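You operate a simulated robot arm through the tools that you are given. There is no shell and no other tool.

The job below is to be done with a simulated robot arm. You get a single attempt, and the scene is never put back.

TASK
Zero the thickness gauge on the steel block, then put the block back.
Fine: turn the zero knob till the pointer shows 30 mm; close the gauge again. Set down upright: steel block.

The check looks at the end state, three seconds after you hand in, the way a careful person would. Anything else that was tipped, shoved, dropped, spilled or broken makes it a failure.

THE ROBOT
A 6-joint arm with a two-finger gripper, fixed in place. Base frame: the origin is at the foot of the arm, x ahead of it, y to its left, z up; the work surface is at about z = 0. Lengths are in cm, angles in rad, forces in N, time in s.
With the tool pointing down near the work surface it reaches from about 18 to 48 cm from the base axis. Its first joint turns from -1.152 to 1.152 rad. Payload 1.76 kg.
The TCP is the grasp point between the finger pads, 2.9 cm short of the fingertips. In the tool frame z runs along the fingers and y along their closing line. Largest opening 8.2 cm; the body of the gripper starts 5.8 cm behind the TCP.
Orientation is told as [roll, pitch, yaw] about the base's x, y, z axes, in that order, counted from this pose: with the fingers straight down and closing along the base's y, the tool's x points along the base's -x, its y along +y and its z along -z.

THE INTERFACE
- The arm moves only by the tool arm_command. Its argument "motion" is a list that holds one entry, the list of rows, each a list of 7 numbers: the closure, from 0 (fully open) to 1 (shut), then the shift along the tool's x, y, z in cm, then the turn, a rotation vector about the tool's x, y, z in rad. In form: [[[claw, dx, dy, dz, wx, wy, wz], ...]]. A call has 1 to 20 rows; each row is the pose to reach, as a shift and turn from the pose commanded when the call began, along the tool's axes at that moment. Each row takes 0.2 s and may step no farther than 5 cm and 0.15 rad from the row before; otherwise, or with a gripper value out of range, the whole call is refused. Where a pose cannot be reached the arm comes as near as it can. A force on the tool above 80 N (or 10 N above the force at the start of the call, whichever is more), or a blocked arm, ends the call early, and 0.2 s more pass. Each finger halts on what it meets, pressing with about 23 N; the grip force reading is that of the motor and also rises with nothing between the fingers. The clock runs only during rows and for 0.2 s after the last one: add rows that repeat a pose to give the fingers time. It gives the time, the measured TCP pose, the force on the tool (base axes), the opening and the grip force at its end, in the units of the frame above (readings bear some noise), with the torque about the TCP (base axes, N m) and any sound that the robot's microphone picked up.
- Cameras (640 x 400 px; columns grow to the right, rows downward): "scene" is fixed at [6.15, 35.39, 40.33]; the picture's right is [-0.59, -0.81, 0.00], its down [-0.62, 0.45, -0.65] and it looks along [0.52, -0.38, -0.76] (base axes); focal length 214 px, centre (320, 200). "wrist" rides on the gripper at [7.9, 0.4, -8.9] in the tool frame; the picture's right is [-0.05, 1.00, 0.00], its down [-0.71, -0.04, -0.71] and it looks along [-0.71, -0.04, 0.71] (tool axes); focal length 256 px, centre (320, 200).
- camera(camera): a new picture of that camera. No time passes.
- point_at(camera, pixels): for up to 12 pixels [column, row] of the newest picture of that camera ("zoom" is the newest enlarged one), the place [x, y, z] in the base frame of the surface seen there, good to about 0.2 cm. No time passes.
- zoom(camera, box): a new picture of the part [left, top, right, bottom] of that camera's present view, enlarged. No time passes.
- close_job(): hands the job in; it is judged then, once.

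Unless the task says otherwise, let go and move clear before handing in.

The tools are called after ">>>" as name(argument=value, ...) on one line, values as JSON. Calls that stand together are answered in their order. arm_command: Moves the arm, as the interface text tells. Its arguments: {"type":"object","properties":{"motion":{"type":"array","items":{"type":"array","items":{"type":"array","items":{"type":"number"}}}}},"required":["motion"]} The other tools are called the same way: camera (camera) takes a picture; point_at (camera, pixels) gives the place of the surface under pixels of a picture; zoom (camera, box) takes an enlarged picture of a part of a camera's view; close_job () hands the job in.

At the start:

```text
time_s: 0.0
tcp_pos: [20.41, 13.32, 32.59]
orientation: [0.0, 0.0, 0.001]
wrist_force: [-0.1, -0.3, 0.5]
torque: [0.02, 0.01, 0.03]
width: 8.19
grip_force: 0.0
```

scene: 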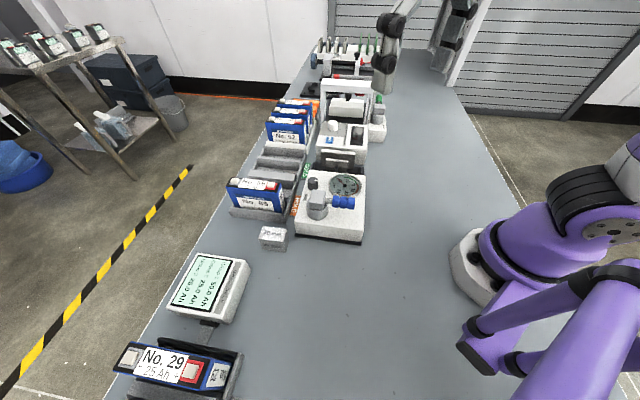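
wrist: 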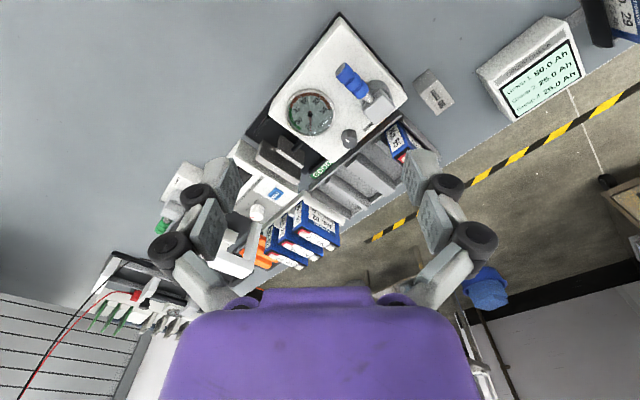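

The scene picture shows a gauge with a dial at about (345,186), a blue knob/lever at (343,202) and a small block at (273,237). I'll zoom in on these to understand the device.

>>> zoom(camera="scene", box=[250, 150, 390, 250])

>>> zoom(camera="wrist", box=[240, 10, 480, 160])

```text
4.00 times, centred on (320, 200) of scene
```

zoom: 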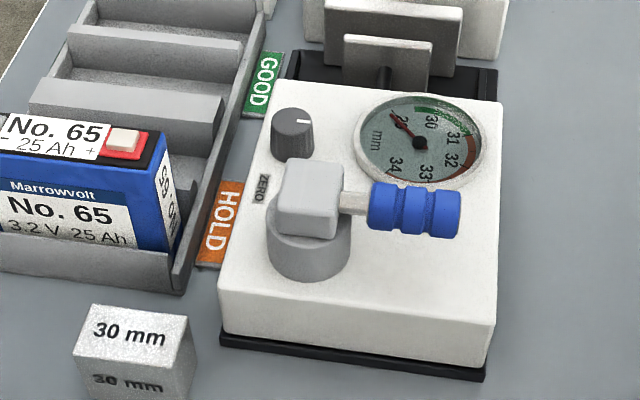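

```text
2.67 times, centred on (360, 85) of wrist
```

zoom: 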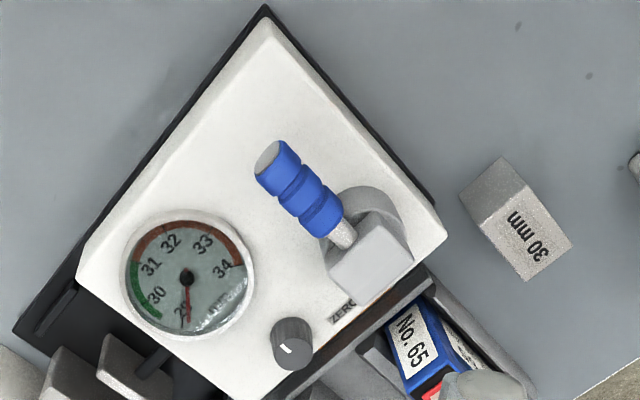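

The zoom shows a dial (28–34 mm), a dark zero knob, a lever with a blue handle, and jaws at the far side (around zoom (390,50)). I'll get 3D positions of these parts and look closer at the jaws.

>>> point_at(camera="zoom", pixels=[[188, 278], [289, 347], [362, 270], [276, 158], [320, 205], [345, 235], [500, 195], [535, 245], [445, 240], [265, 15], [80, 275], [60, 320]])

>>> zoom(camera="scene", box=[295, 70, 407, 180])

```text
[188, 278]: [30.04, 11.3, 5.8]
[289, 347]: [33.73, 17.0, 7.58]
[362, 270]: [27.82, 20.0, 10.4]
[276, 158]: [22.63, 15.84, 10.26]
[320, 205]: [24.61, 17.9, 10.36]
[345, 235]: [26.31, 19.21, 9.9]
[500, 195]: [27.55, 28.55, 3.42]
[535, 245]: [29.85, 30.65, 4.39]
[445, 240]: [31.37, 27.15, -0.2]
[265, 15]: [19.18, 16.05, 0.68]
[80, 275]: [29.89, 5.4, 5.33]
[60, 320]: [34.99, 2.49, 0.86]
```

```text
3.64 times, centred on (351, 125) of scene
```

zoom: 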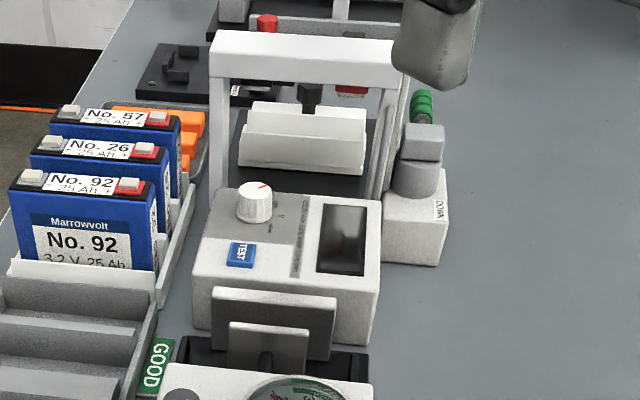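

The jaws are in the latest zoom around (270,320): a front plate on a rod and a rear plate. I'll get their places, and the places of the block and surroundings.

>>> point_at(camera="zoom", pixels=[[232, 324], [306, 335], [268, 330], [270, 355], [214, 290], [334, 300], [275, 295], [220, 310], [325, 345], [200, 355], [350, 365], [290, 260]])

>>> zoom(camera="scene", box=[305, 140, 375, 184])

>>> zoom(camera="wrist", box=[210, 90, 350, 180])

```text
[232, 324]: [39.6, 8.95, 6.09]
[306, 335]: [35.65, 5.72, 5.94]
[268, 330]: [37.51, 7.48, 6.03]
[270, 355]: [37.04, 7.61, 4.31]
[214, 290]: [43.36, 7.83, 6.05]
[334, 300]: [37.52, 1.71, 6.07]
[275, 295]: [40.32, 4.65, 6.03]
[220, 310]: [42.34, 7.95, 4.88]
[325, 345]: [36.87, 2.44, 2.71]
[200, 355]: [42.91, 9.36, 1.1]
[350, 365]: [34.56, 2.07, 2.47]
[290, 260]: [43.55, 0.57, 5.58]
```

```text
9.09 times, centred on (340, 162) of scene
```

zoom: 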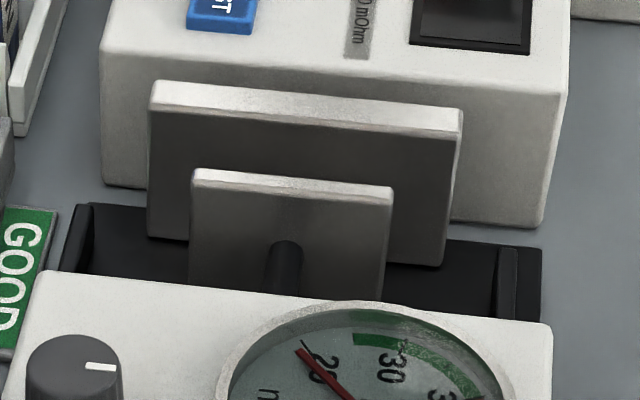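

```text
4.44 times, centred on (280, 135) of wrist
```

zoom: 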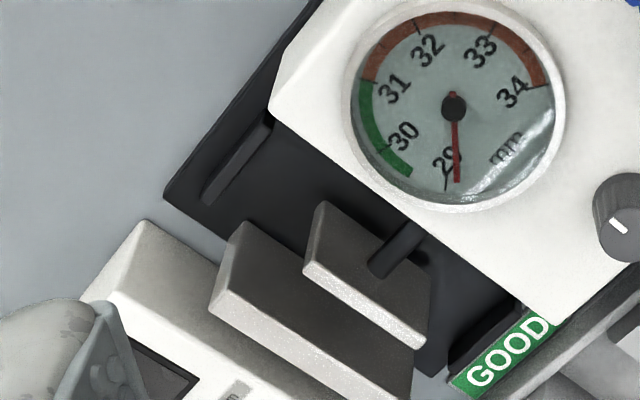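

The moving plate is centred near (37.5,7.5) and the fixed one near (40.4,4.7), both with tops at z≈6. I'll now look closely at the block and the lever for size and labels.

>>> zoom(camera="scene", box=[250, 218, 300, 258])

>>> zoom(camera="wrist", box=[400, 60, 470, 120])

>>> zoom(camera="scene", box=[295, 165, 375, 225])

```text
10.00 times, centred on (275, 238) of scene
```

zoom: 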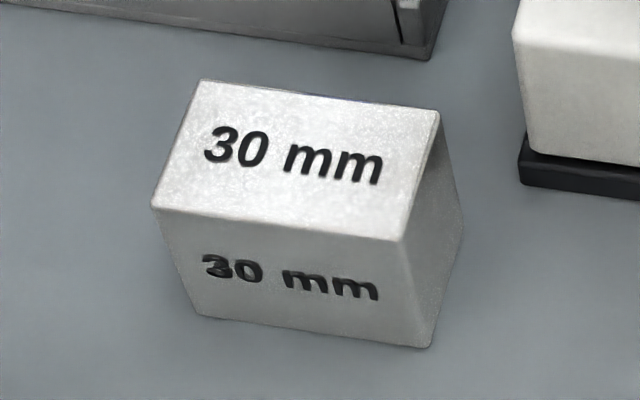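

```text
6.67 times, centred on (435, 90) of wrist
```

zoom: 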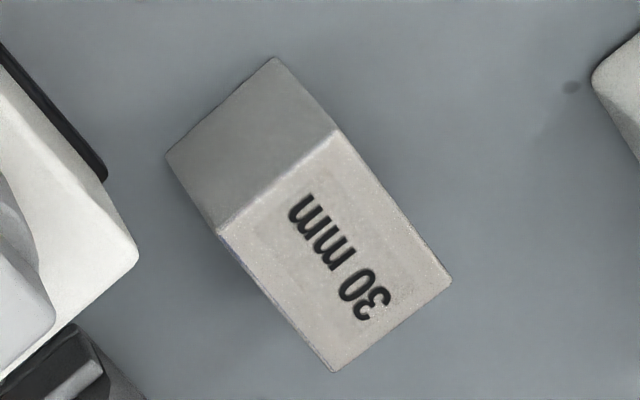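

```text
6.67 times, centred on (335, 195) of scene
```

zoom: 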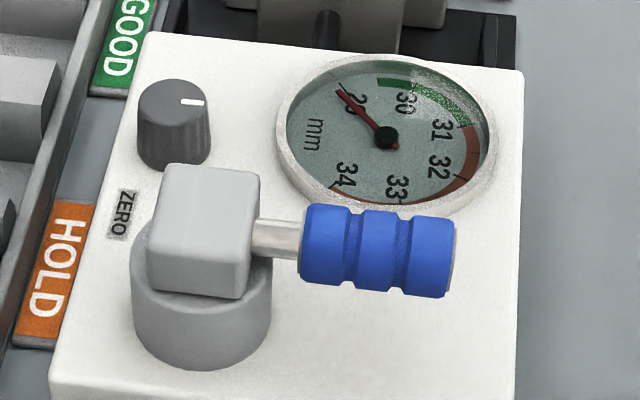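

Block has "30 mm" printed on top and on a side; I'll measure its corners (in a fresh wrist zoom) and the lever parts.

>>> zoom(camera="wrist", box=[400, 60, 470, 120])

>>> point_at(camera="zoom", pixels=[[340, 135], [447, 282], [335, 368], [222, 230], [335, 250], [275, 62], [172, 157], [277, 150], [270, 190], [400, 230], [280, 300], [390, 320]])

>>> point_at(camera="wrist", pixels=[[372, 95], [390, 100], [378, 110], [348, 65], [340, 75], [352, 135], [308, 113], [255, 195], [270, 155], [290, 150]])

```text
6.67 times, centred on (435, 90) of wrist
```

zoom: 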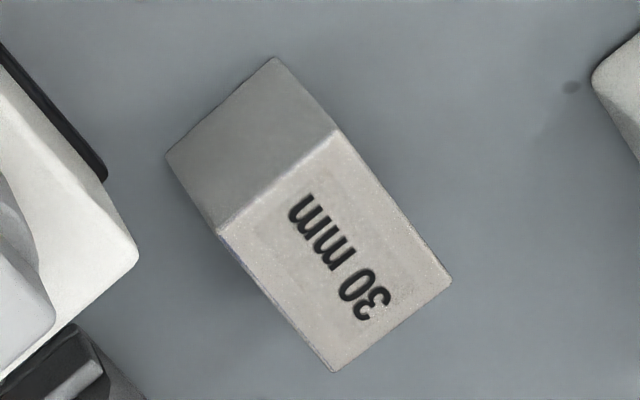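

```text
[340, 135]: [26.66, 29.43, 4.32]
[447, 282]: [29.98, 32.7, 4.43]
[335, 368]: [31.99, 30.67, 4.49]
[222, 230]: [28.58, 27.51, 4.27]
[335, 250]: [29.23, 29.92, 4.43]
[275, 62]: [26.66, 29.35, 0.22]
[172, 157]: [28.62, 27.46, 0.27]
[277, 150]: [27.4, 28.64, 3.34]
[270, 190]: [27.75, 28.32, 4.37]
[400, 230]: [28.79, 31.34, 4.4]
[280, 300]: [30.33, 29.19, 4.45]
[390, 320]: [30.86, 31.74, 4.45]
```

```text
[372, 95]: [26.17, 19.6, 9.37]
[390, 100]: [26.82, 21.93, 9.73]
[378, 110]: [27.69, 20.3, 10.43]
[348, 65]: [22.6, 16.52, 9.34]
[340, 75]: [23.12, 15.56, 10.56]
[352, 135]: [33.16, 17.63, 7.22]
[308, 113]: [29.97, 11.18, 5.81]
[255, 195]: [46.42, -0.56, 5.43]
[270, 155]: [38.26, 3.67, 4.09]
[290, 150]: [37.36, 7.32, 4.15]
```

The block measures about 4.7 × 3.0 × 4.4 cm, centred at (29.3, 30.1), and its 30 mm width already lies along the gauge's measuring axis (about -45°). I'll move the arm above the gauge, well clear of everything, to look at the jaws from closer.

>>> arm_command(motion=[[[0, -1.6, -1.2, 2.2, 0, 0, 0], [0, -3.2, -2.4, 4.4, 0, 0, 0], [0, -4.8, -3.6, 6.6, 0, 0, 0], [0, -6.4, -4.8, 8.8, 0, 0, 0], [0, -8.0, -6.0, 11.0, 0, 0, 0], [0, -9.6, -7.3, 13.5, 0, 0, 0]]])

>>> camera(camera="wrist")

>>> camera(camera="scene")

```text
time_s: 1.4
tcp_pos: [30.02, 6.05, 19.06]
orientation: [-0.001, -0.002, 0.002]
wrist_force: [-1.0, -0.1, 0.9]
torque: [-0.02, 0.0, 0.02]
width: 8.16
grip_force: 0.1
```

```text
taken
```

wrist: 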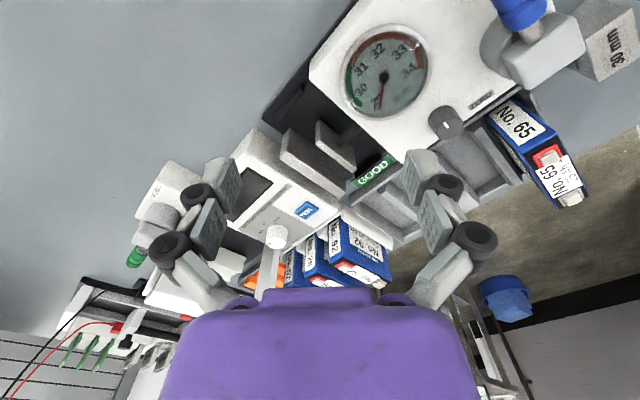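

```text
taken
```

scene: 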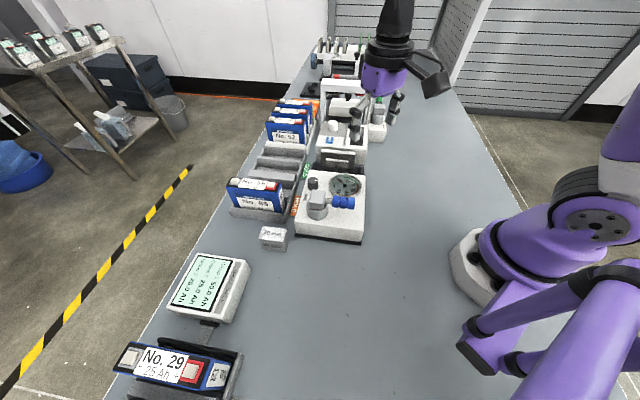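

The plates now appear at wrist (320,155). Zooming in to measure the gap.

>>> zoom(camera="wrist", box=[255, 80, 405, 200])

```text
3.33 times, centred on (330, 140) of wrist
```

zoom: 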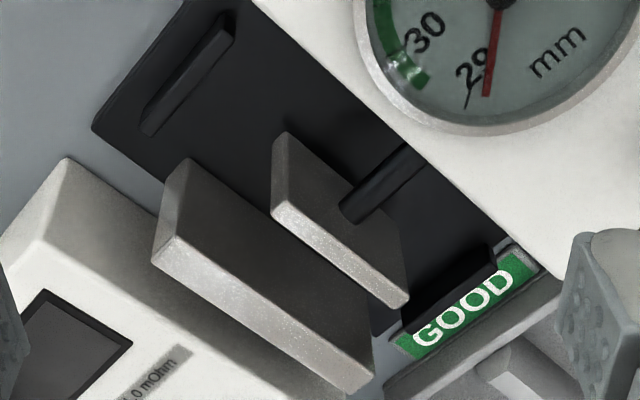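

>>> point_at(camera="zoom", pixels=[[277, 203], [276, 213], [408, 292], [400, 304], [340, 243], [172, 235], [157, 255], [372, 370], [355, 388], [270, 310], [187, 165], [285, 137]])

>>> point_at(camera="wrist", pixels=[[383, 82], [446, 121], [535, 65], [508, 18], [342, 107], [285, 112], [290, 105], [330, 134], [392, 158]])

```text
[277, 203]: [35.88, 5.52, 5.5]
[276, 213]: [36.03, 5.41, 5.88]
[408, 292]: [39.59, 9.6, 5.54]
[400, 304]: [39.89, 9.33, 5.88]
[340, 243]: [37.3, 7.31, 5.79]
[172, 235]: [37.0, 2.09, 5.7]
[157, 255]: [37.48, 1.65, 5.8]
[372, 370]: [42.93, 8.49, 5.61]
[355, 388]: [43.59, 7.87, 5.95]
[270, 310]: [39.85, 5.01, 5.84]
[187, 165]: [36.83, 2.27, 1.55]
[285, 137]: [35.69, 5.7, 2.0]
```

```text
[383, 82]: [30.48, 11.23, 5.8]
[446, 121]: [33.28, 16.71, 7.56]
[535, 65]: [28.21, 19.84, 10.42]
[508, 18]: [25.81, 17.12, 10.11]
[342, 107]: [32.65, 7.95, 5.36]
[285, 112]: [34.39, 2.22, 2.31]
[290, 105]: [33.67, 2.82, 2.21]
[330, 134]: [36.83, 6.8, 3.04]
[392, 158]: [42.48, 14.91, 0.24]
```

The plates' tops are at z≈6: fixed inner face at about u=24.5 and moving front face at about u=21.9 along the axis (0.707,-0.707), so the gauge is closed with a gap under 3 cm. Now I'll measure the lever's column and handle in a scene zoom.

>>> zoom(camera="scene", box=[295, 165, 375, 225])

>>> point_at(camera="zoom", pixels=[[136, 300], [200, 345], [268, 300], [200, 310], [165, 180], [255, 185], [245, 255], [155, 245], [205, 215], [275, 238], [380, 240], [448, 250]])

```text
6.67 times, centred on (335, 195) of scene
```

zoom: 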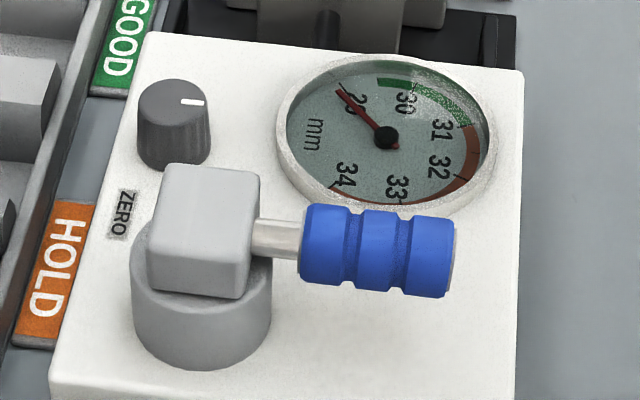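

```text
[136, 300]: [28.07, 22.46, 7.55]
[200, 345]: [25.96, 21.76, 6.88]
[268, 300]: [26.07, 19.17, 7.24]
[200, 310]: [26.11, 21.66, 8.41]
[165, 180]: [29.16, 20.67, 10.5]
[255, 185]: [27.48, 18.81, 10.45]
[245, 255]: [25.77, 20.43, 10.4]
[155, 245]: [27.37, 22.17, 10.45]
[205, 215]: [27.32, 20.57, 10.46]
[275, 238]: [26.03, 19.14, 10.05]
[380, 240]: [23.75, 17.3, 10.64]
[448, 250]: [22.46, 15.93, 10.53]
```

The lever's axis is at about (27.45, 20.5) with the handle pointing along (-0.71,-0.71), top z≈10.6 and about 2.2 cm thick. I'll go above the handle with the fingers set to straddle it (yaw +45°).

>>> arm_command(motion=[[[0, 1.0, 1.9, 0.5, 0, 0, -0.131], [0, 2.0, 3.8, 1.0, 0, 0, -0.262], [0, 3.0, 5.7, 1.5, 0, 0, -0.393], [0, 4.0, 7.6, 2.0, 0, 0, -0.524], [0, 5.0, 9.5, 2.5, 0, 0, -0.655], [0, 5.82, 11.2, 3.0, 0, 0, -0.785], [0, 5.82, 11.2, 3.0, 0, 0, -0.785]]])

>>> camera(camera="wrist")

>>> camera(camera="scene")

```text
time_s: 3.0
tcp_pos: [24.05, 17.31, 16.07]
orientation: [0.001, -0.002, 0.787]
wrist_force: [-0.1, -0.9, 0.5]
torque: [-0.01, -0.02, -0.02]
width: 8.2
grip_force: 0.1
```

```text
taken
```

wrist: 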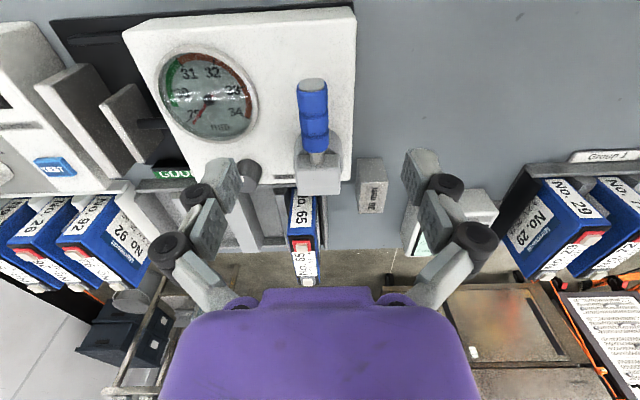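

```text
taken
```

scene: 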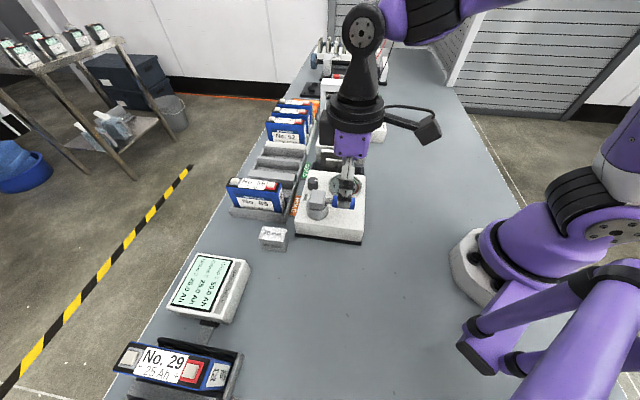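

The gripper is above the handle (handle in the wrist view at (313,110), TCP at (24.05,17.31)). I'll narrow the opening to about 4 cm and lower around the handle.

>>> arm_command(motion=[[[0.5, 0, 0, 0.5, 0, 0, 0], [0.5, 0, 0, 1.5, 0, 0, 0], [0.5, 0, 0, 3.0, 0, 0, 0], [0.5, 0, 0, 4.5, 0, 0, 0], [0.5, 0, 0, 5.7, 0, 0, 0], [0.5, 0, 0, 5.7, 0, 0, 0]]])

>>> camera(camera="wrist")

>>> zoom(camera="scene", box=[295, 165, 375, 225])

```text
time_s: 4.4
tcp_pos: [24.02, 17.22, 10.37]
orientation: [0.0, -0.003, 0.785]
wrist_force: [0.8, 0.8, 0.5]
torque: [0.01, -0.02, 0.0]
width: 4.1
grip_force: 0.1
```

```text
taken
```

wrist: 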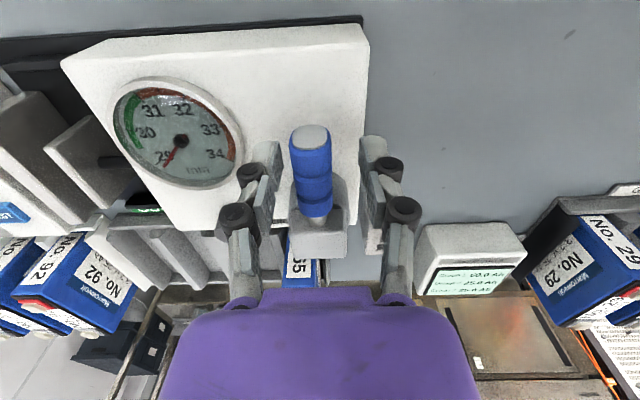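

```text
6.67 times, centred on (335, 195) of scene
```

zoom: 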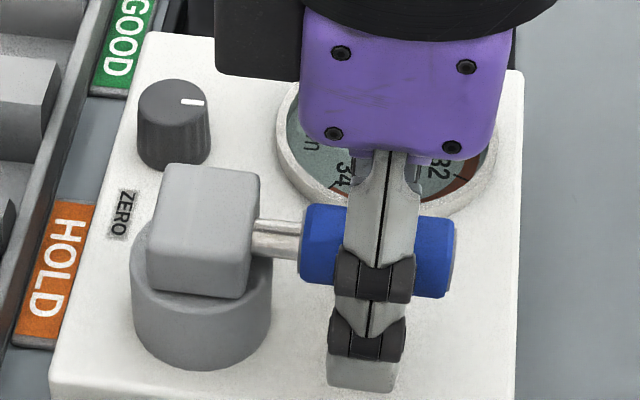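

The handle is between the fingers (wrist view (313,170)). I'll close on it to learn its thickness and see what the force reads.

>>> arm_command(motion=[[[0.75, 0, 0, 0, 0, 0, 0], [0.8, 0, 0, 0, 0, 0, 0], [0.8, 0, 0, 0, 0, 0, 0]]])

>>> camera(camera="wrist")

```text
time_s: 5.2
tcp_pos: [24.07, 17.09, 10.26]
orientation: [0.001, -0.001, 0.786]
wrist_force: [0.1, -3.7, -0.3]
torque: [-0.05, 0.02, -0.03]
width: 1.9
grip_force: 1.2
```

```text
taken
```

wrist: 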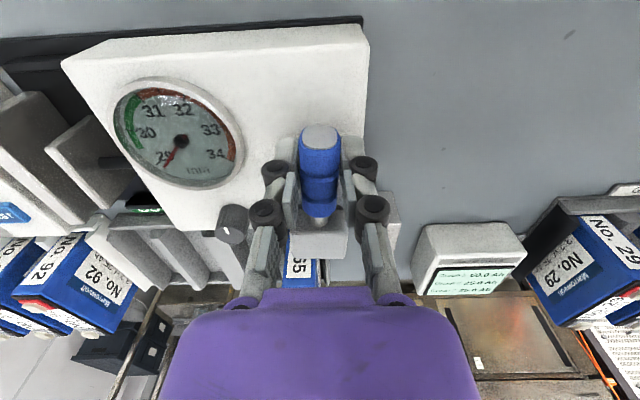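

The handle is about 1.9 cm thick, and on closing it shifted slightly to the right in the picture (tip from (310,133) to (320,133)), so the lever swings about a vertical axis. I'll try a small clockwise swing (toward tool +y) and watch the force and the moving plate.

>>> arm_command(motion=[[[0.8, -0.01, 0.36, 0, 0, 0, 0.075], [0.8, -0.054, 0.717, 0, 0, 0, 0.15], [0.8, -0.054, 0.717, 0, 0, 0, 0.15]]])

>>> camera(camera="wrist")

```text
time_s: 6.0
tcp_pos: [23.59, 17.83, 10.41]
orientation: [0.0, -0.004, 0.634]
wrist_force: [5.6, -1.6, -4.7]
torque: [0.07, -0.1, -0.22]
width: 1.77
grip_force: 35.7
```

```text
taken
```

wrist: 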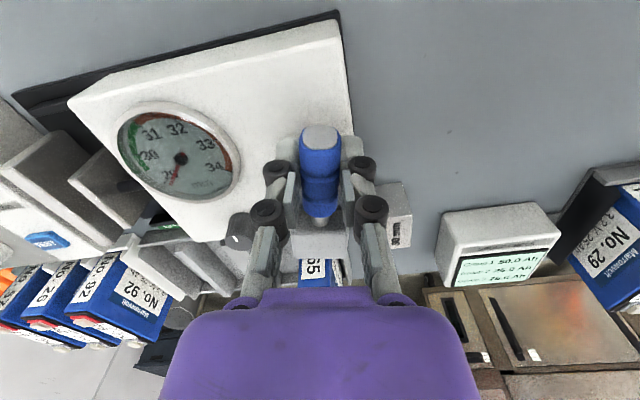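

The lever followed with little force (about 6 N). I'll check whether the moving plate shifted.

>>> zoom(camera="wrist", box=[0, 90, 250, 250])

>>> zoom(camera="scene", box=[285, 140, 385, 225])

```text
2.50 times, centred on (125, 170) of wrist
```

zoom: 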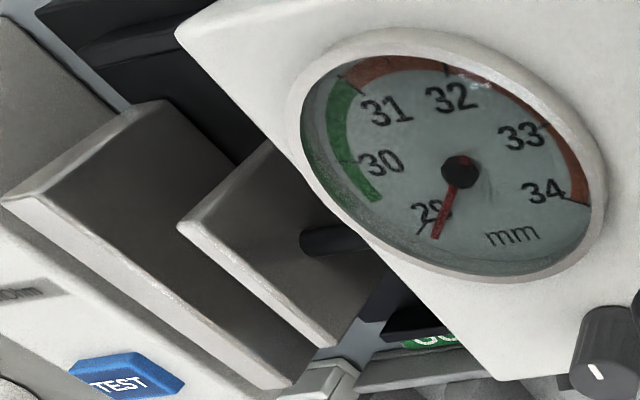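

```text
4.71 times, centred on (335, 182) of scene
```

zoom: 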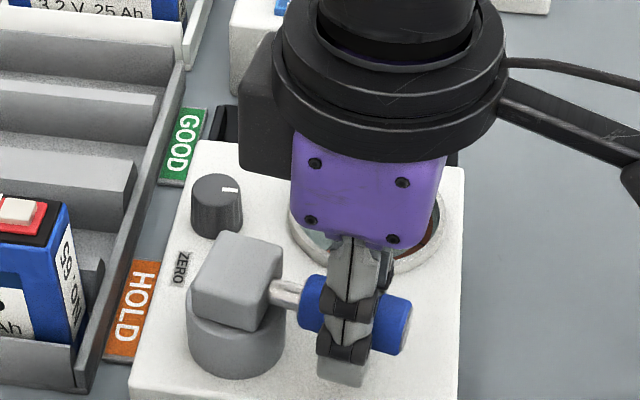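

The lever turned (scene zoom shows the handle swung toward us) and the pointer is still resting below 29. I'll continue clockwise a further 0.45 rad.

>>> arm_command(motion=[[[0.8, -0.014, 0.36, 0, 0, 0, 0.075], [0.8, -0.054, 0.717, 0, 0, 0, 0.15], [0.8, -0.121, 1.07, 0, 0, 0, 0.225], [0.8, -0.214, 1.418, 0, 0, 0, 0.3], [0.8, -0.333, 1.758, 0, 0, 0, 0.375], [0.8, -0.478, 2.088, 0, 0, 0, 0.45], [0.8, -0.478, 2.088, 0, 0, 0, 0.45]]])

>>> zoom(camera="wrist", box=[0, 90, 250, 250])

>>> zoom(camera="scene", box=[285, 140, 385, 225])

```text
time_s: 7.6
tcp_pos: [22.73, 19.65, 10.27]
orientation: [0.0, -0.003, 0.186]
wrist_force: [-1.4, -1.0, 1.1]
torque: [-0.02, -0.03, -0.06]
width: 1.72
grip_force: 13.2
```

```text
2.50 times, centred on (125, 170) of wrist
```

zoom: 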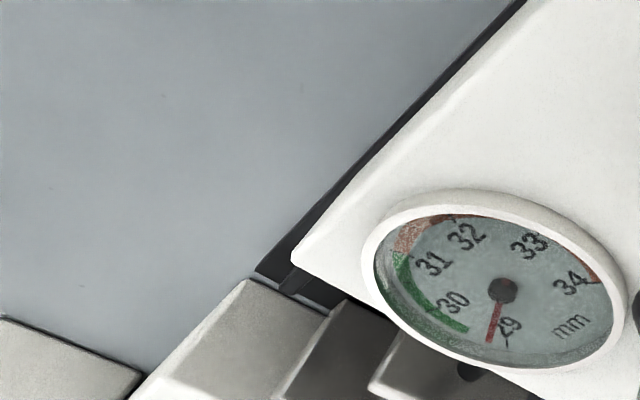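

```text
4.71 times, centred on (335, 182) of scene
```

zoom: 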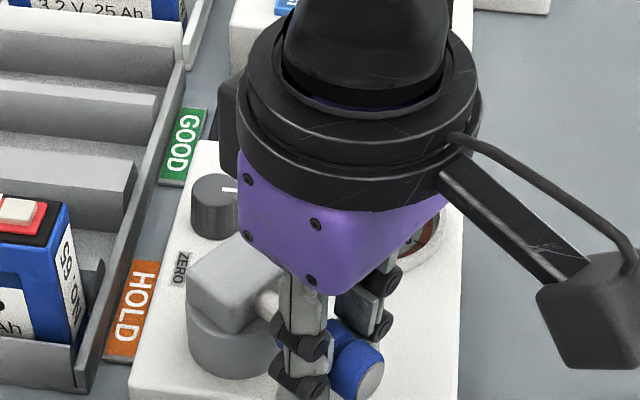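

The lever turns freely (forces near zero at 0.6 rad). I'll look at the plates in the wrist picture to see if they opened.

>>> zoom(camera="wrist", box=[90, 150, 290, 290])

```text
2.86 times, centred on (190, 220) of wrist
```

zoom: 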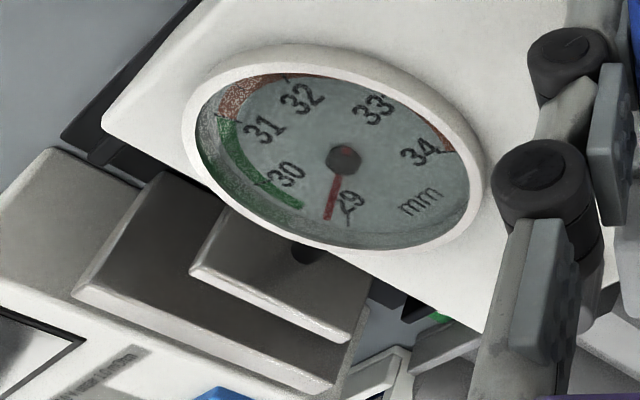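

The pointer moved from just below 29 to above the 29 tick, suggesting the plate is retracting, i.e. opening. I'll measure the plate.

>>> point_at(camera="zoom", pixels=[[200, 268], [345, 338], [275, 302], [85, 290], [160, 340], [230, 370], [215, 215], [300, 250], [155, 180]])

```text
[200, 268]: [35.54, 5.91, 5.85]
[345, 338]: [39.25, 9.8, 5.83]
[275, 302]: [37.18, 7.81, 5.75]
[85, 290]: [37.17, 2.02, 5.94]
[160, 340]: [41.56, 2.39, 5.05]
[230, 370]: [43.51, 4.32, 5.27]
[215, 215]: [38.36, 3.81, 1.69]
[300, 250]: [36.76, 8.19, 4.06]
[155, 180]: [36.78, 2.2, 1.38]
```

Let me zoom tighter on the dial to read the pointer.

>>> zoom(camera="wrist", box=[145, 160, 245, 240])

```text
5.00 times, centred on (195, 200) of wrist
```

zoom: 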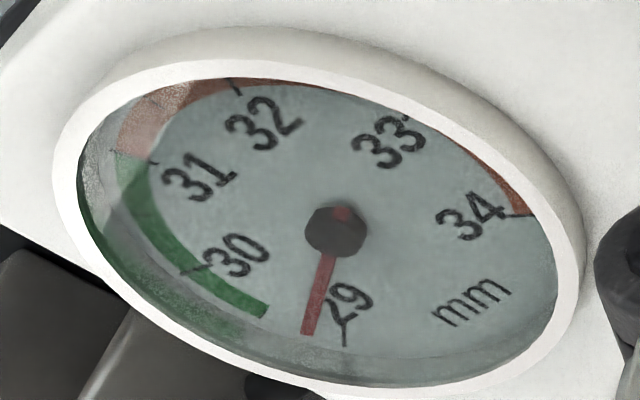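

The moving plate's front has gone back from u≈21.6 to u≈20.85, so this direction opens the gauge; the gap is now about 3.5 cm. I'll check the nearby battery height and then continue opening.

>>> point_at(camera="scene", pixels=[[240, 182], [262, 180], [276, 186], [258, 205], [310, 183], [244, 215]])

>>> arm_command(motion=[[[0.8, -0.014, 0.36, 0, 0, 0, 0.075], [0.8, -0.054, 0.717, 0, 0, 0, 0.15], [0.8, -0.121, 1.07, 0, 0, 0, 0.225], [0.8, -0.214, 1.418, 0, 0, 0, 0.3], [0.8, -0.214, 1.418, 0, 0, 0, 0.3]]])

>>> zoom(camera="scene", box=[285, 140, 385, 225])

>>> camera(camera="wrist")

```text
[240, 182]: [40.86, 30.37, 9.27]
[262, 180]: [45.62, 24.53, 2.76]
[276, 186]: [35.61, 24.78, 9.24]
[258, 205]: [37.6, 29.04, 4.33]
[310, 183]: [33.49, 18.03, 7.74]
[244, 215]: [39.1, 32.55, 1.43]
```

```text
time_s: 8.8
tcp_pos: [22.73, 21.15, 10.41]
orientation: [0.002, -0.004, -0.116]
wrist_force: [1.1, -0.9, 0.6]
torque: [0.0, 0.0, -0.05]
width: 1.75
grip_force: 0.6
```

```text
4.71 times, centred on (335, 182) of scene
```

zoom: 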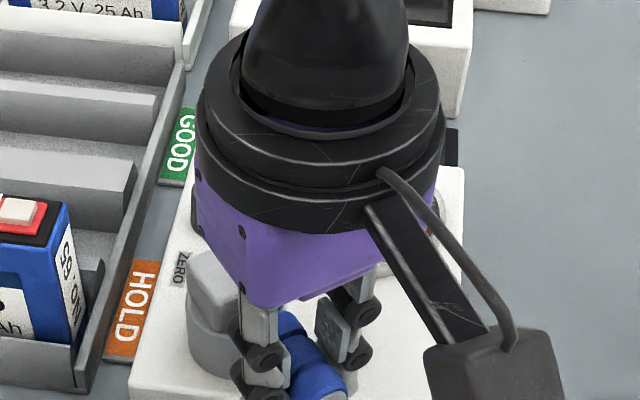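

```text
taken
```

wrist: 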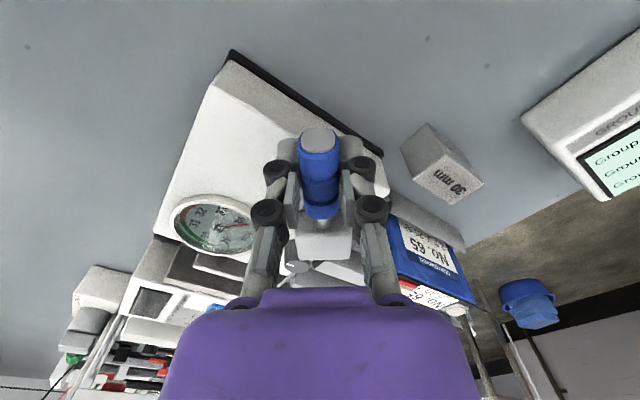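

>>> zoom(camera="wrist", box=[140, 170, 280, 290])

```text
3.33 times, centred on (210, 230) of wrist
```

zoom: 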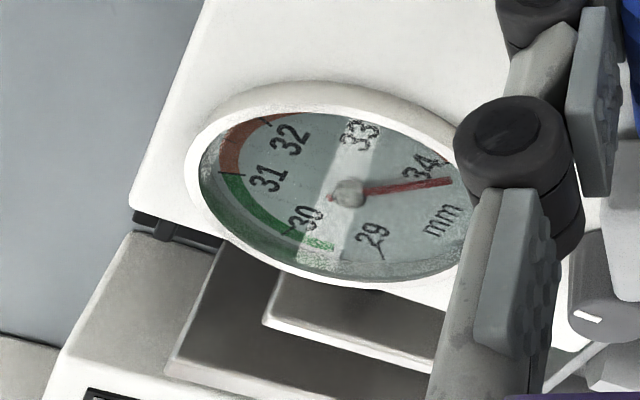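

The pointer is now past 34, so the gauge is opening wide. I'll measure the plates again.

>>> point_at(camera="zoom", pixels=[[268, 322], [350, 350], [420, 370], [268, 318], [175, 365], [260, 378], [215, 260], [275, 285]])

```text
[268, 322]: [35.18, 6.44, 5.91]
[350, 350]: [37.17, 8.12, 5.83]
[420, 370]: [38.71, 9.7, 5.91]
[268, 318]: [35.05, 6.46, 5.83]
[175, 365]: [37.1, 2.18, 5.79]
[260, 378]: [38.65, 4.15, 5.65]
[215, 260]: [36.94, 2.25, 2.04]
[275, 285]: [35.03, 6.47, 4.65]
```

The gap is now about 3.9 cm. I'll keep turning a bit more to find the open end stop.

>>> arm_command(motion=[[[0.8, -0.014, 0.36, 0, 0, 0, 0.075], [0.8, -0.054, 0.717, 0, 0, 0, 0.15], [0.8, -0.121, 1.07, 0, 0, 0, 0.225], [0.8, -0.214, 1.418, 0, 0, 0, 0.3], [0.8, -0.214, 1.418, 0, 0, 0, 0.3]]])

>>> camera(camera="wrist")

```text
time_s: 10.0
tcp_pos: [23.09, 22.47, 10.29]
orientation: [0.001, -0.002, -0.416]
wrist_force: [-0.2, -0.7, 0.9]
torque: [0.02, -0.02, 0.01]
width: 1.75
grip_force: 0.4
```

```text
taken
```

wrist: 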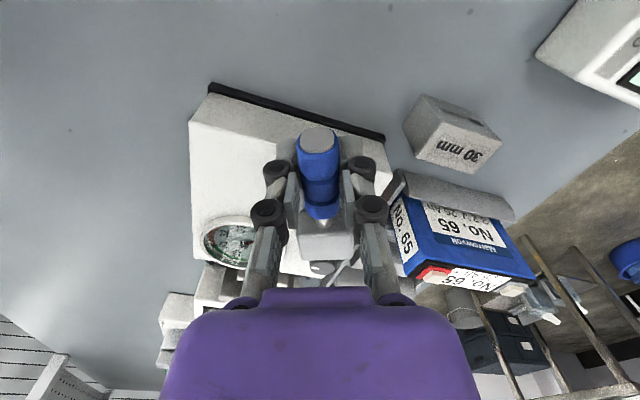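

Still free at 1.2 rad. I'll continue up to about 1.6 rad, watching for resistance.

>>> arm_command(motion=[[[0.8, -0.014, 0.36, 0, 0, 0, 0.075], [0.8, -0.054, 0.717, 0, 0, 0, 0.15], [0.8, -0.121, 1.07, 0, 0, 0, 0.225], [0.8, -0.214, 1.418, 0, 0, 0, 0.3], [0.8, -0.214, 1.418, 0, 0, 0, 0.3]]])

>>> camera(camera="wrist")

>>> zoom(camera="scene", box=[285, 140, 385, 225])

```text
time_s: 11.2
tcp_pos: [23.9, 23.94, 10.4]
orientation: [0.002, -0.003, -0.717]
wrist_force: [0.9, 2.7, 2.1]
torque: [0.03, -0.02, 0.02]
width: 1.79
grip_force: 0.5
```

```text
taken
```

wrist: 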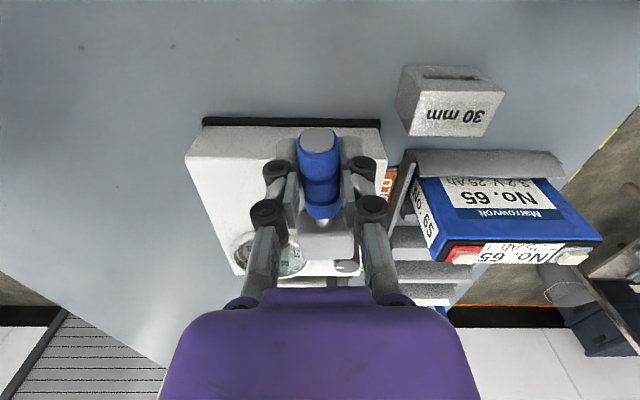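

```text
4.71 times, centred on (335, 182) of scene
```

zoom: 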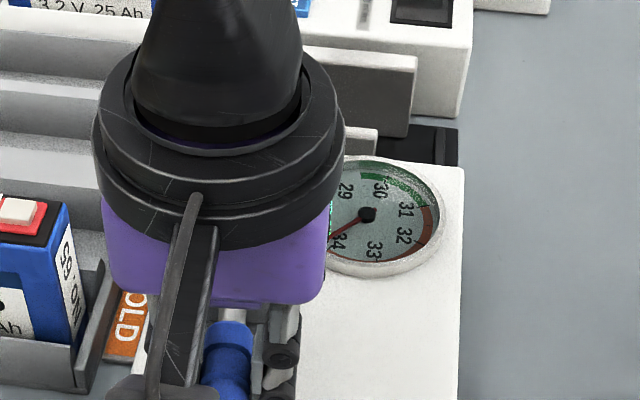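

The lever is near 90° with a slight force of 3 N. One small extra nudge to see if it's at its stop.

>>> arm_command(motion=[[[0.8, -0.014, 0.36, 0, 0, 0, 0.075], [0.8, -0.03, 0.53, 0, 0, 0, 0.11], [0.8, -0.03, 0.53, 0, 0, 0, 0.11]]])

>>> camera(camera="wrist")

```text
time_s: 12.0
tcp_pos: [24.28, 24.12, 10.4]
orientation: [0.001, 0.002, -0.826]
wrist_force: [0.1, 2.5, -2.4]
torque: [0.01, 0.08, 0.15]
width: 1.74
grip_force: 36.0
```

```text
taken
```

wrist: 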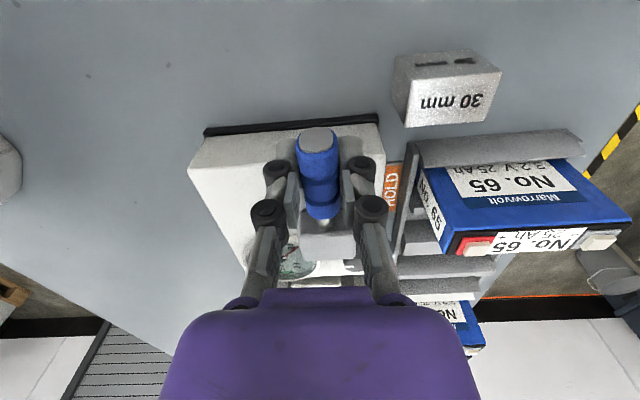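

The lever seems to be at its open stop (about 90° swung). I'll release it and rise clear.

>>> arm_command(motion=[[[0.5, 0, 0, 0, 0, 0, 0], [0.5, 0, 0, 0, 0, 0, 0], [0.5, 0, 0, -2.5, 0, 0, 0], [0.5, 0, 0, -5, 0, 0, 0], [0.5, 0, 0, -8, 0, 0, 0], [0.5, 0, 0, -8, 0, 0, 0]]])

>>> camera(camera="wrist")

>>> camera(camera="scene")

```text
time_s: 13.4
tcp_pos: [24.26, 23.94, 18.28]
orientation: [0.002, 0.001, -0.824]
wrist_force: [0.1, -0.6, -0.2]
torque: [0.04, 0.01, 0.0]
width: 4.1
grip_force: 0.0
```

```text
taken
```

wrist: 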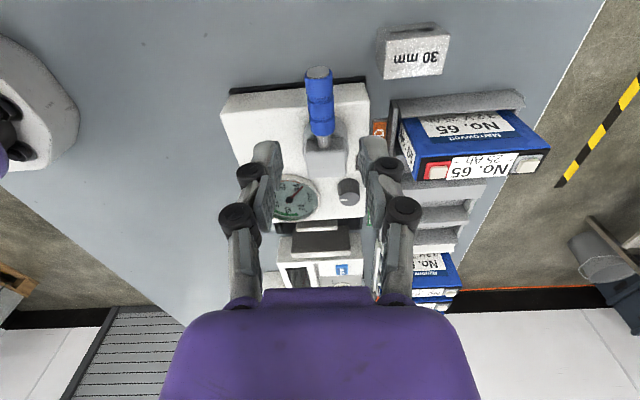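

```text
taken
```

scene: 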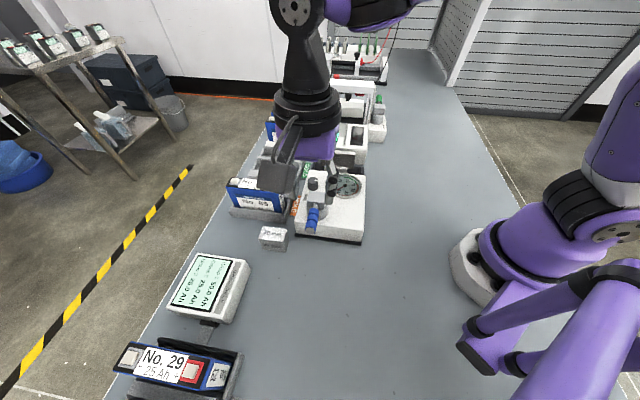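

The lever stays put, open. Now I measure the block again from this view before approaching it.

>>> zoom(camera="wrist", box=[370, 15, 460, 85])

>>> point_at(camera="wrist", pixels=[[382, 77], [442, 72], [450, 39], [390, 43], [417, 57], [400, 60], [435, 55], [385, 30], [412, 65]])

```text
5.71 times, centred on (415, 50) of wrist
```

zoom: 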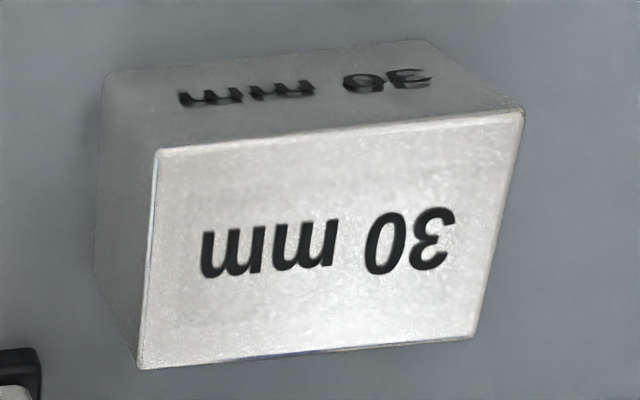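

```text
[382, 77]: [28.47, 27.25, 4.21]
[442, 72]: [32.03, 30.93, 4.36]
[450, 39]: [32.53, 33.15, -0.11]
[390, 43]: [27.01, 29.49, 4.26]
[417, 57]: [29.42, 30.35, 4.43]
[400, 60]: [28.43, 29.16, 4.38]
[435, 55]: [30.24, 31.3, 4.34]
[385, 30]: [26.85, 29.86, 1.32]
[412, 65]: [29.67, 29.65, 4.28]
```

>>> point_at(camera="zoom", pixels=[[162, 156], [516, 120], [470, 332], [146, 362], [160, 260], [490, 225], [335, 138], [310, 348], [325, 245]])

```text
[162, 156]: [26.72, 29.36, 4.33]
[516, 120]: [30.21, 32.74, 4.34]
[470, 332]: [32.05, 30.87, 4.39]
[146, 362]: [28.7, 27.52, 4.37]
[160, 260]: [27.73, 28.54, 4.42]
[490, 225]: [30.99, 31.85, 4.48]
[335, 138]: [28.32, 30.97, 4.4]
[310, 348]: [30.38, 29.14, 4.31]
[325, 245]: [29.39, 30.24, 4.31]
```

The block's centre is (29.4, 30.1) with its long side at about 45°. I'll move above it with fingers across its 4.8 cm length, at z≈11.

>>> arm_command(motion=[[[0.1, 0.27, 2.0, 0.0, 0, 0, -0.01], [0.1, 0.53, 4.0, 0.0, 0, 0, -0.02], [0.1, 0.8, 6.0, 1.5, 0, 0, -0.03], [0.1, 1.06, 7.93, 4.0, 0, 0, -0.039], [0.1, 1.06, 7.93, 7.0, 0, 0, -0.039], [0.1, 1.06, 7.93, 7.3, 0, 0, -0.039], [0.1, 1.06, 7.93, 7.3, 0, 0, -0.039]]])

>>> camera(camera="wrist")

>>> camera(camera="scene")

```text
time_s: 15.0
tcp_pos: [29.43, 30.29, 11.05]
orientation: [0.001, -0.001, -0.783]
wrist_force: [-0.1, 0.2, 0.3]
torque: [0.02, -0.02, 0.04]
width: 7.36
grip_force: 0.1
```

```text
taken
```

wrist: 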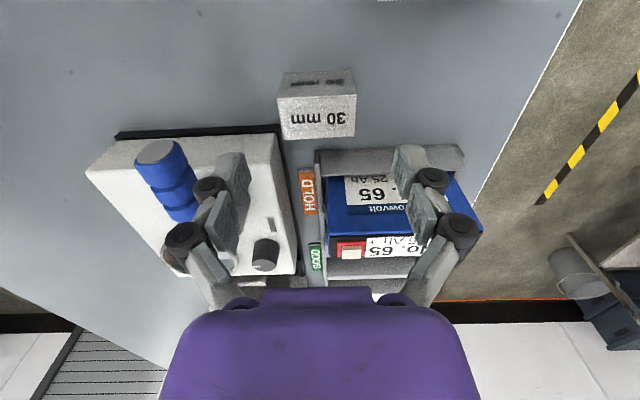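

```text
taken
```

scene: 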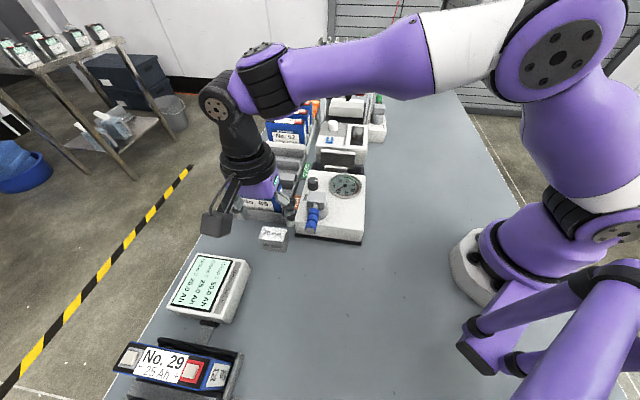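

Fingers straddle the line of the block (wrist (318,105)). I'll check the tray edge's position near the block and the block's place once more before lowering.

>>> point_at(camera="wrist", pixels=[[320, 155], [390, 152], [455, 148], [320, 172], [282, 103], [352, 100], [354, 134], [286, 137], [318, 118], [290, 150], [279, 130]])

>>> zoom(camera="wrist", box=[270, 60, 370, 145])

```text
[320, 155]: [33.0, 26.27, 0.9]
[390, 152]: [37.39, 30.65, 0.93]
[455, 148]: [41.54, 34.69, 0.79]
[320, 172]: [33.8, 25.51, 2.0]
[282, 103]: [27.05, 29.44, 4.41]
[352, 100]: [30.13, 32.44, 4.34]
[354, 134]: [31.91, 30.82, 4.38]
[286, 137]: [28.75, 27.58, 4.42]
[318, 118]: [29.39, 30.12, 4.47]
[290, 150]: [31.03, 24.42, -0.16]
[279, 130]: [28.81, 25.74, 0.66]
```

```text
4.71 times, centred on (320, 102) of wrist
```

zoom: 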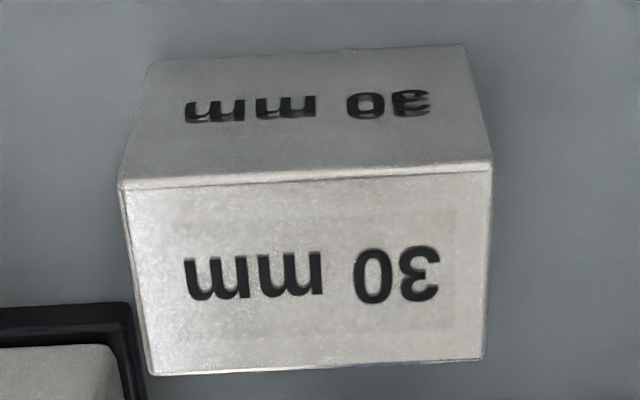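

The block centre is (29.43, 30.1) and the gauge base corner leaves about 1.8 cm clearance for the finger. I'll trim sideways and lower to TCP z≈3.7.

>>> arm_command(motion=[[[0.1, -0.12, -0.12, 1.0, 0, 0, 0], [0.1, -0.12, -0.12, 2.5, 0, 0, 0], [0.1, -0.12, -0.12, 4.0, 0, 0, 0], [0.1, -0.12, -0.12, 5.5, 0, 0, 0], [0.1, -0.12, -0.12, 6.8, 0, 0, 0], [0.1, -0.12, -0.12, 7.35, 0, 0, 0], [0.1, -0.12, -0.12, 7.35, 0, 0, 0]]])

>>> camera(camera="wrist")

>>> camera(camera="scene")

```text
time_s: 16.6
tcp_pos: [29.3, 30.11, 3.68]
orientation: [0.002, 0.0, -0.786]
wrist_force: [-0.1, -0.4, 0.1]
torque: [-0.01, 0.01, 0.02]
width: 7.38
grip_force: 0.0
```

```text
taken
```

wrist: 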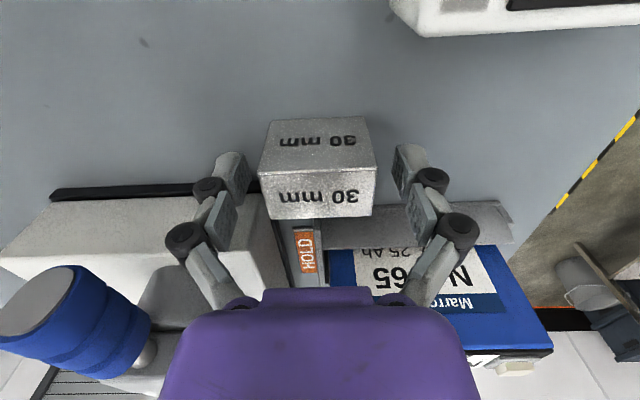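

```text
taken
```

scene: 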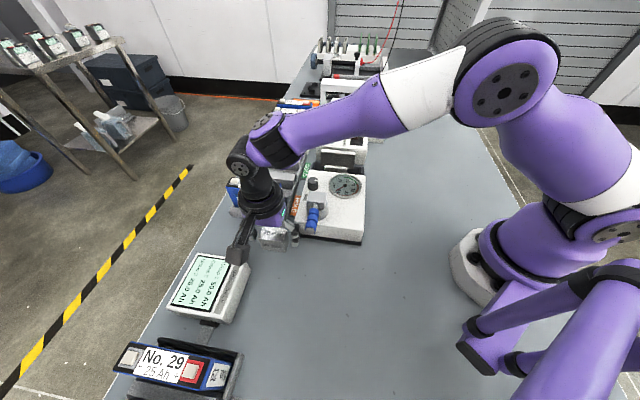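

The block sits between the fingers (wrist (318,165)). Closing on it.

>>> arm_command(motion=[[[0.35, 0, 0, 0, 0, 0, 0], [0.6, 0, 0, 0, 0, 0, 0], [0.6, 0, 0, 0, 0, 0, 0], [0.6, 0, 0, 0, 0, 0, 0]]])

>>> camera(camera="wrist")

```text
time_s: 17.6
tcp_pos: [29.43, 30.08, 3.71]
orientation: [0.002, 0.0, -0.785]
wrist_force: [-2.5, -3.1, 8.0]
torque: [-0.25, 0.26, 0.01]
width: 4.98
grip_force: 23.2
```

```text
taken
```

wrist: 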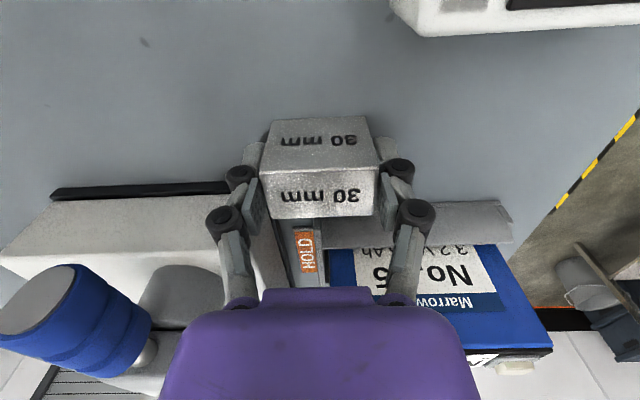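

Gripped: width 4.98 cm, 23 N. Lifting the block straight up to z≈18.

>>> arm_command(motion=[[[0.6, 0, 0, -0.5, 0, 0, 0], [0.6, 0, 0, -2, 0, 0, 0], [0.6, 0, 0, -4.5, 0, 0, 0], [0.6, 0, 0, -7, 0, 0, 0], [0.6, 0, 0, -9.5, 0, 0, 0], [0.6, 0, 0, -12, 0, 0, 0], [0.6, 0, 0, -14.5, 0, 0, 0], [0.6, 0, 0, -14.5, 0, 0, 0]]])

>>> camera(camera="wrist")

>>> camera(camera="scene")

```text
time_s: 19.4
tcp_pos: [29.29, 30.08, 18.21]
orientation: [0.002, 0.0, -0.785]
wrist_force: [0.1, -0.2, 0.1]
torque: [-0.01, -0.02, 0.01]
width: 3.29
grip_force: 0.0
```

```text
taken
```

wrist: 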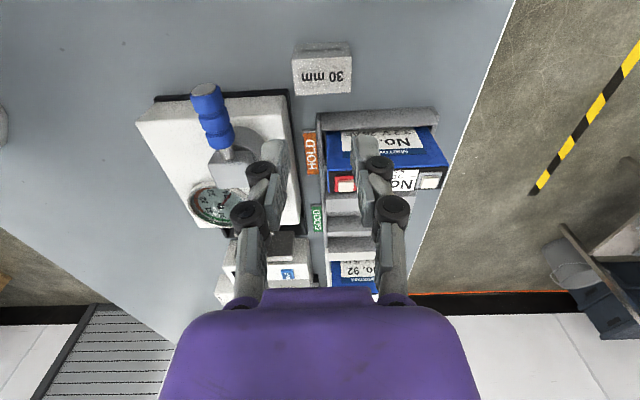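

```text
taken
```

scene: 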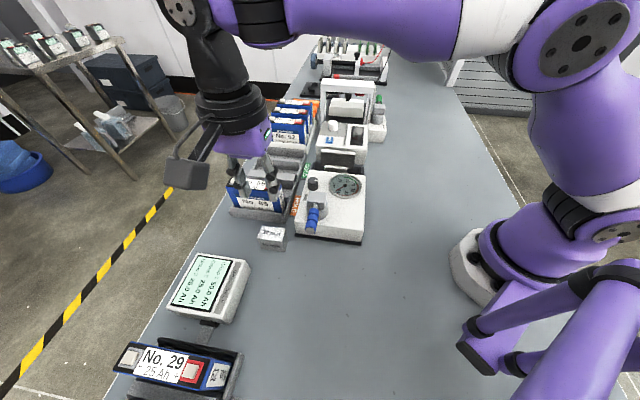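

The block slipped out of the fingers during the lift (width 3.29, no grip), but it still stands at wrist (322,70). I'll check its pose before a second, lower and slower grip.

>>> zoom(camera="wrist", box=[277, 35, 367, 105])

>>> zoom(camera="scene", box=[240, 200, 320, 260])

```text
5.71 times, centred on (322, 70) of wrist
```

zoom: 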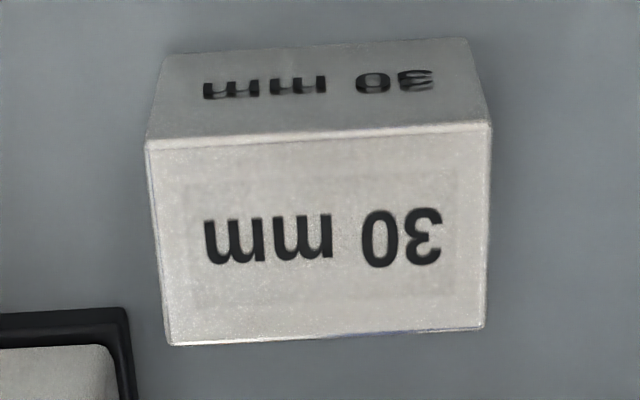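

```text
6.67 times, centred on (280, 230) of scene
```

zoom: 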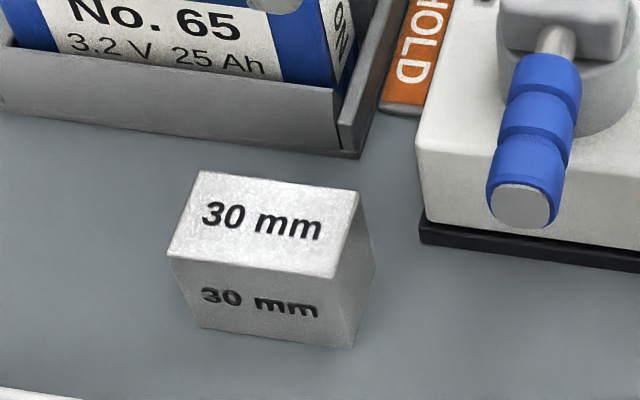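

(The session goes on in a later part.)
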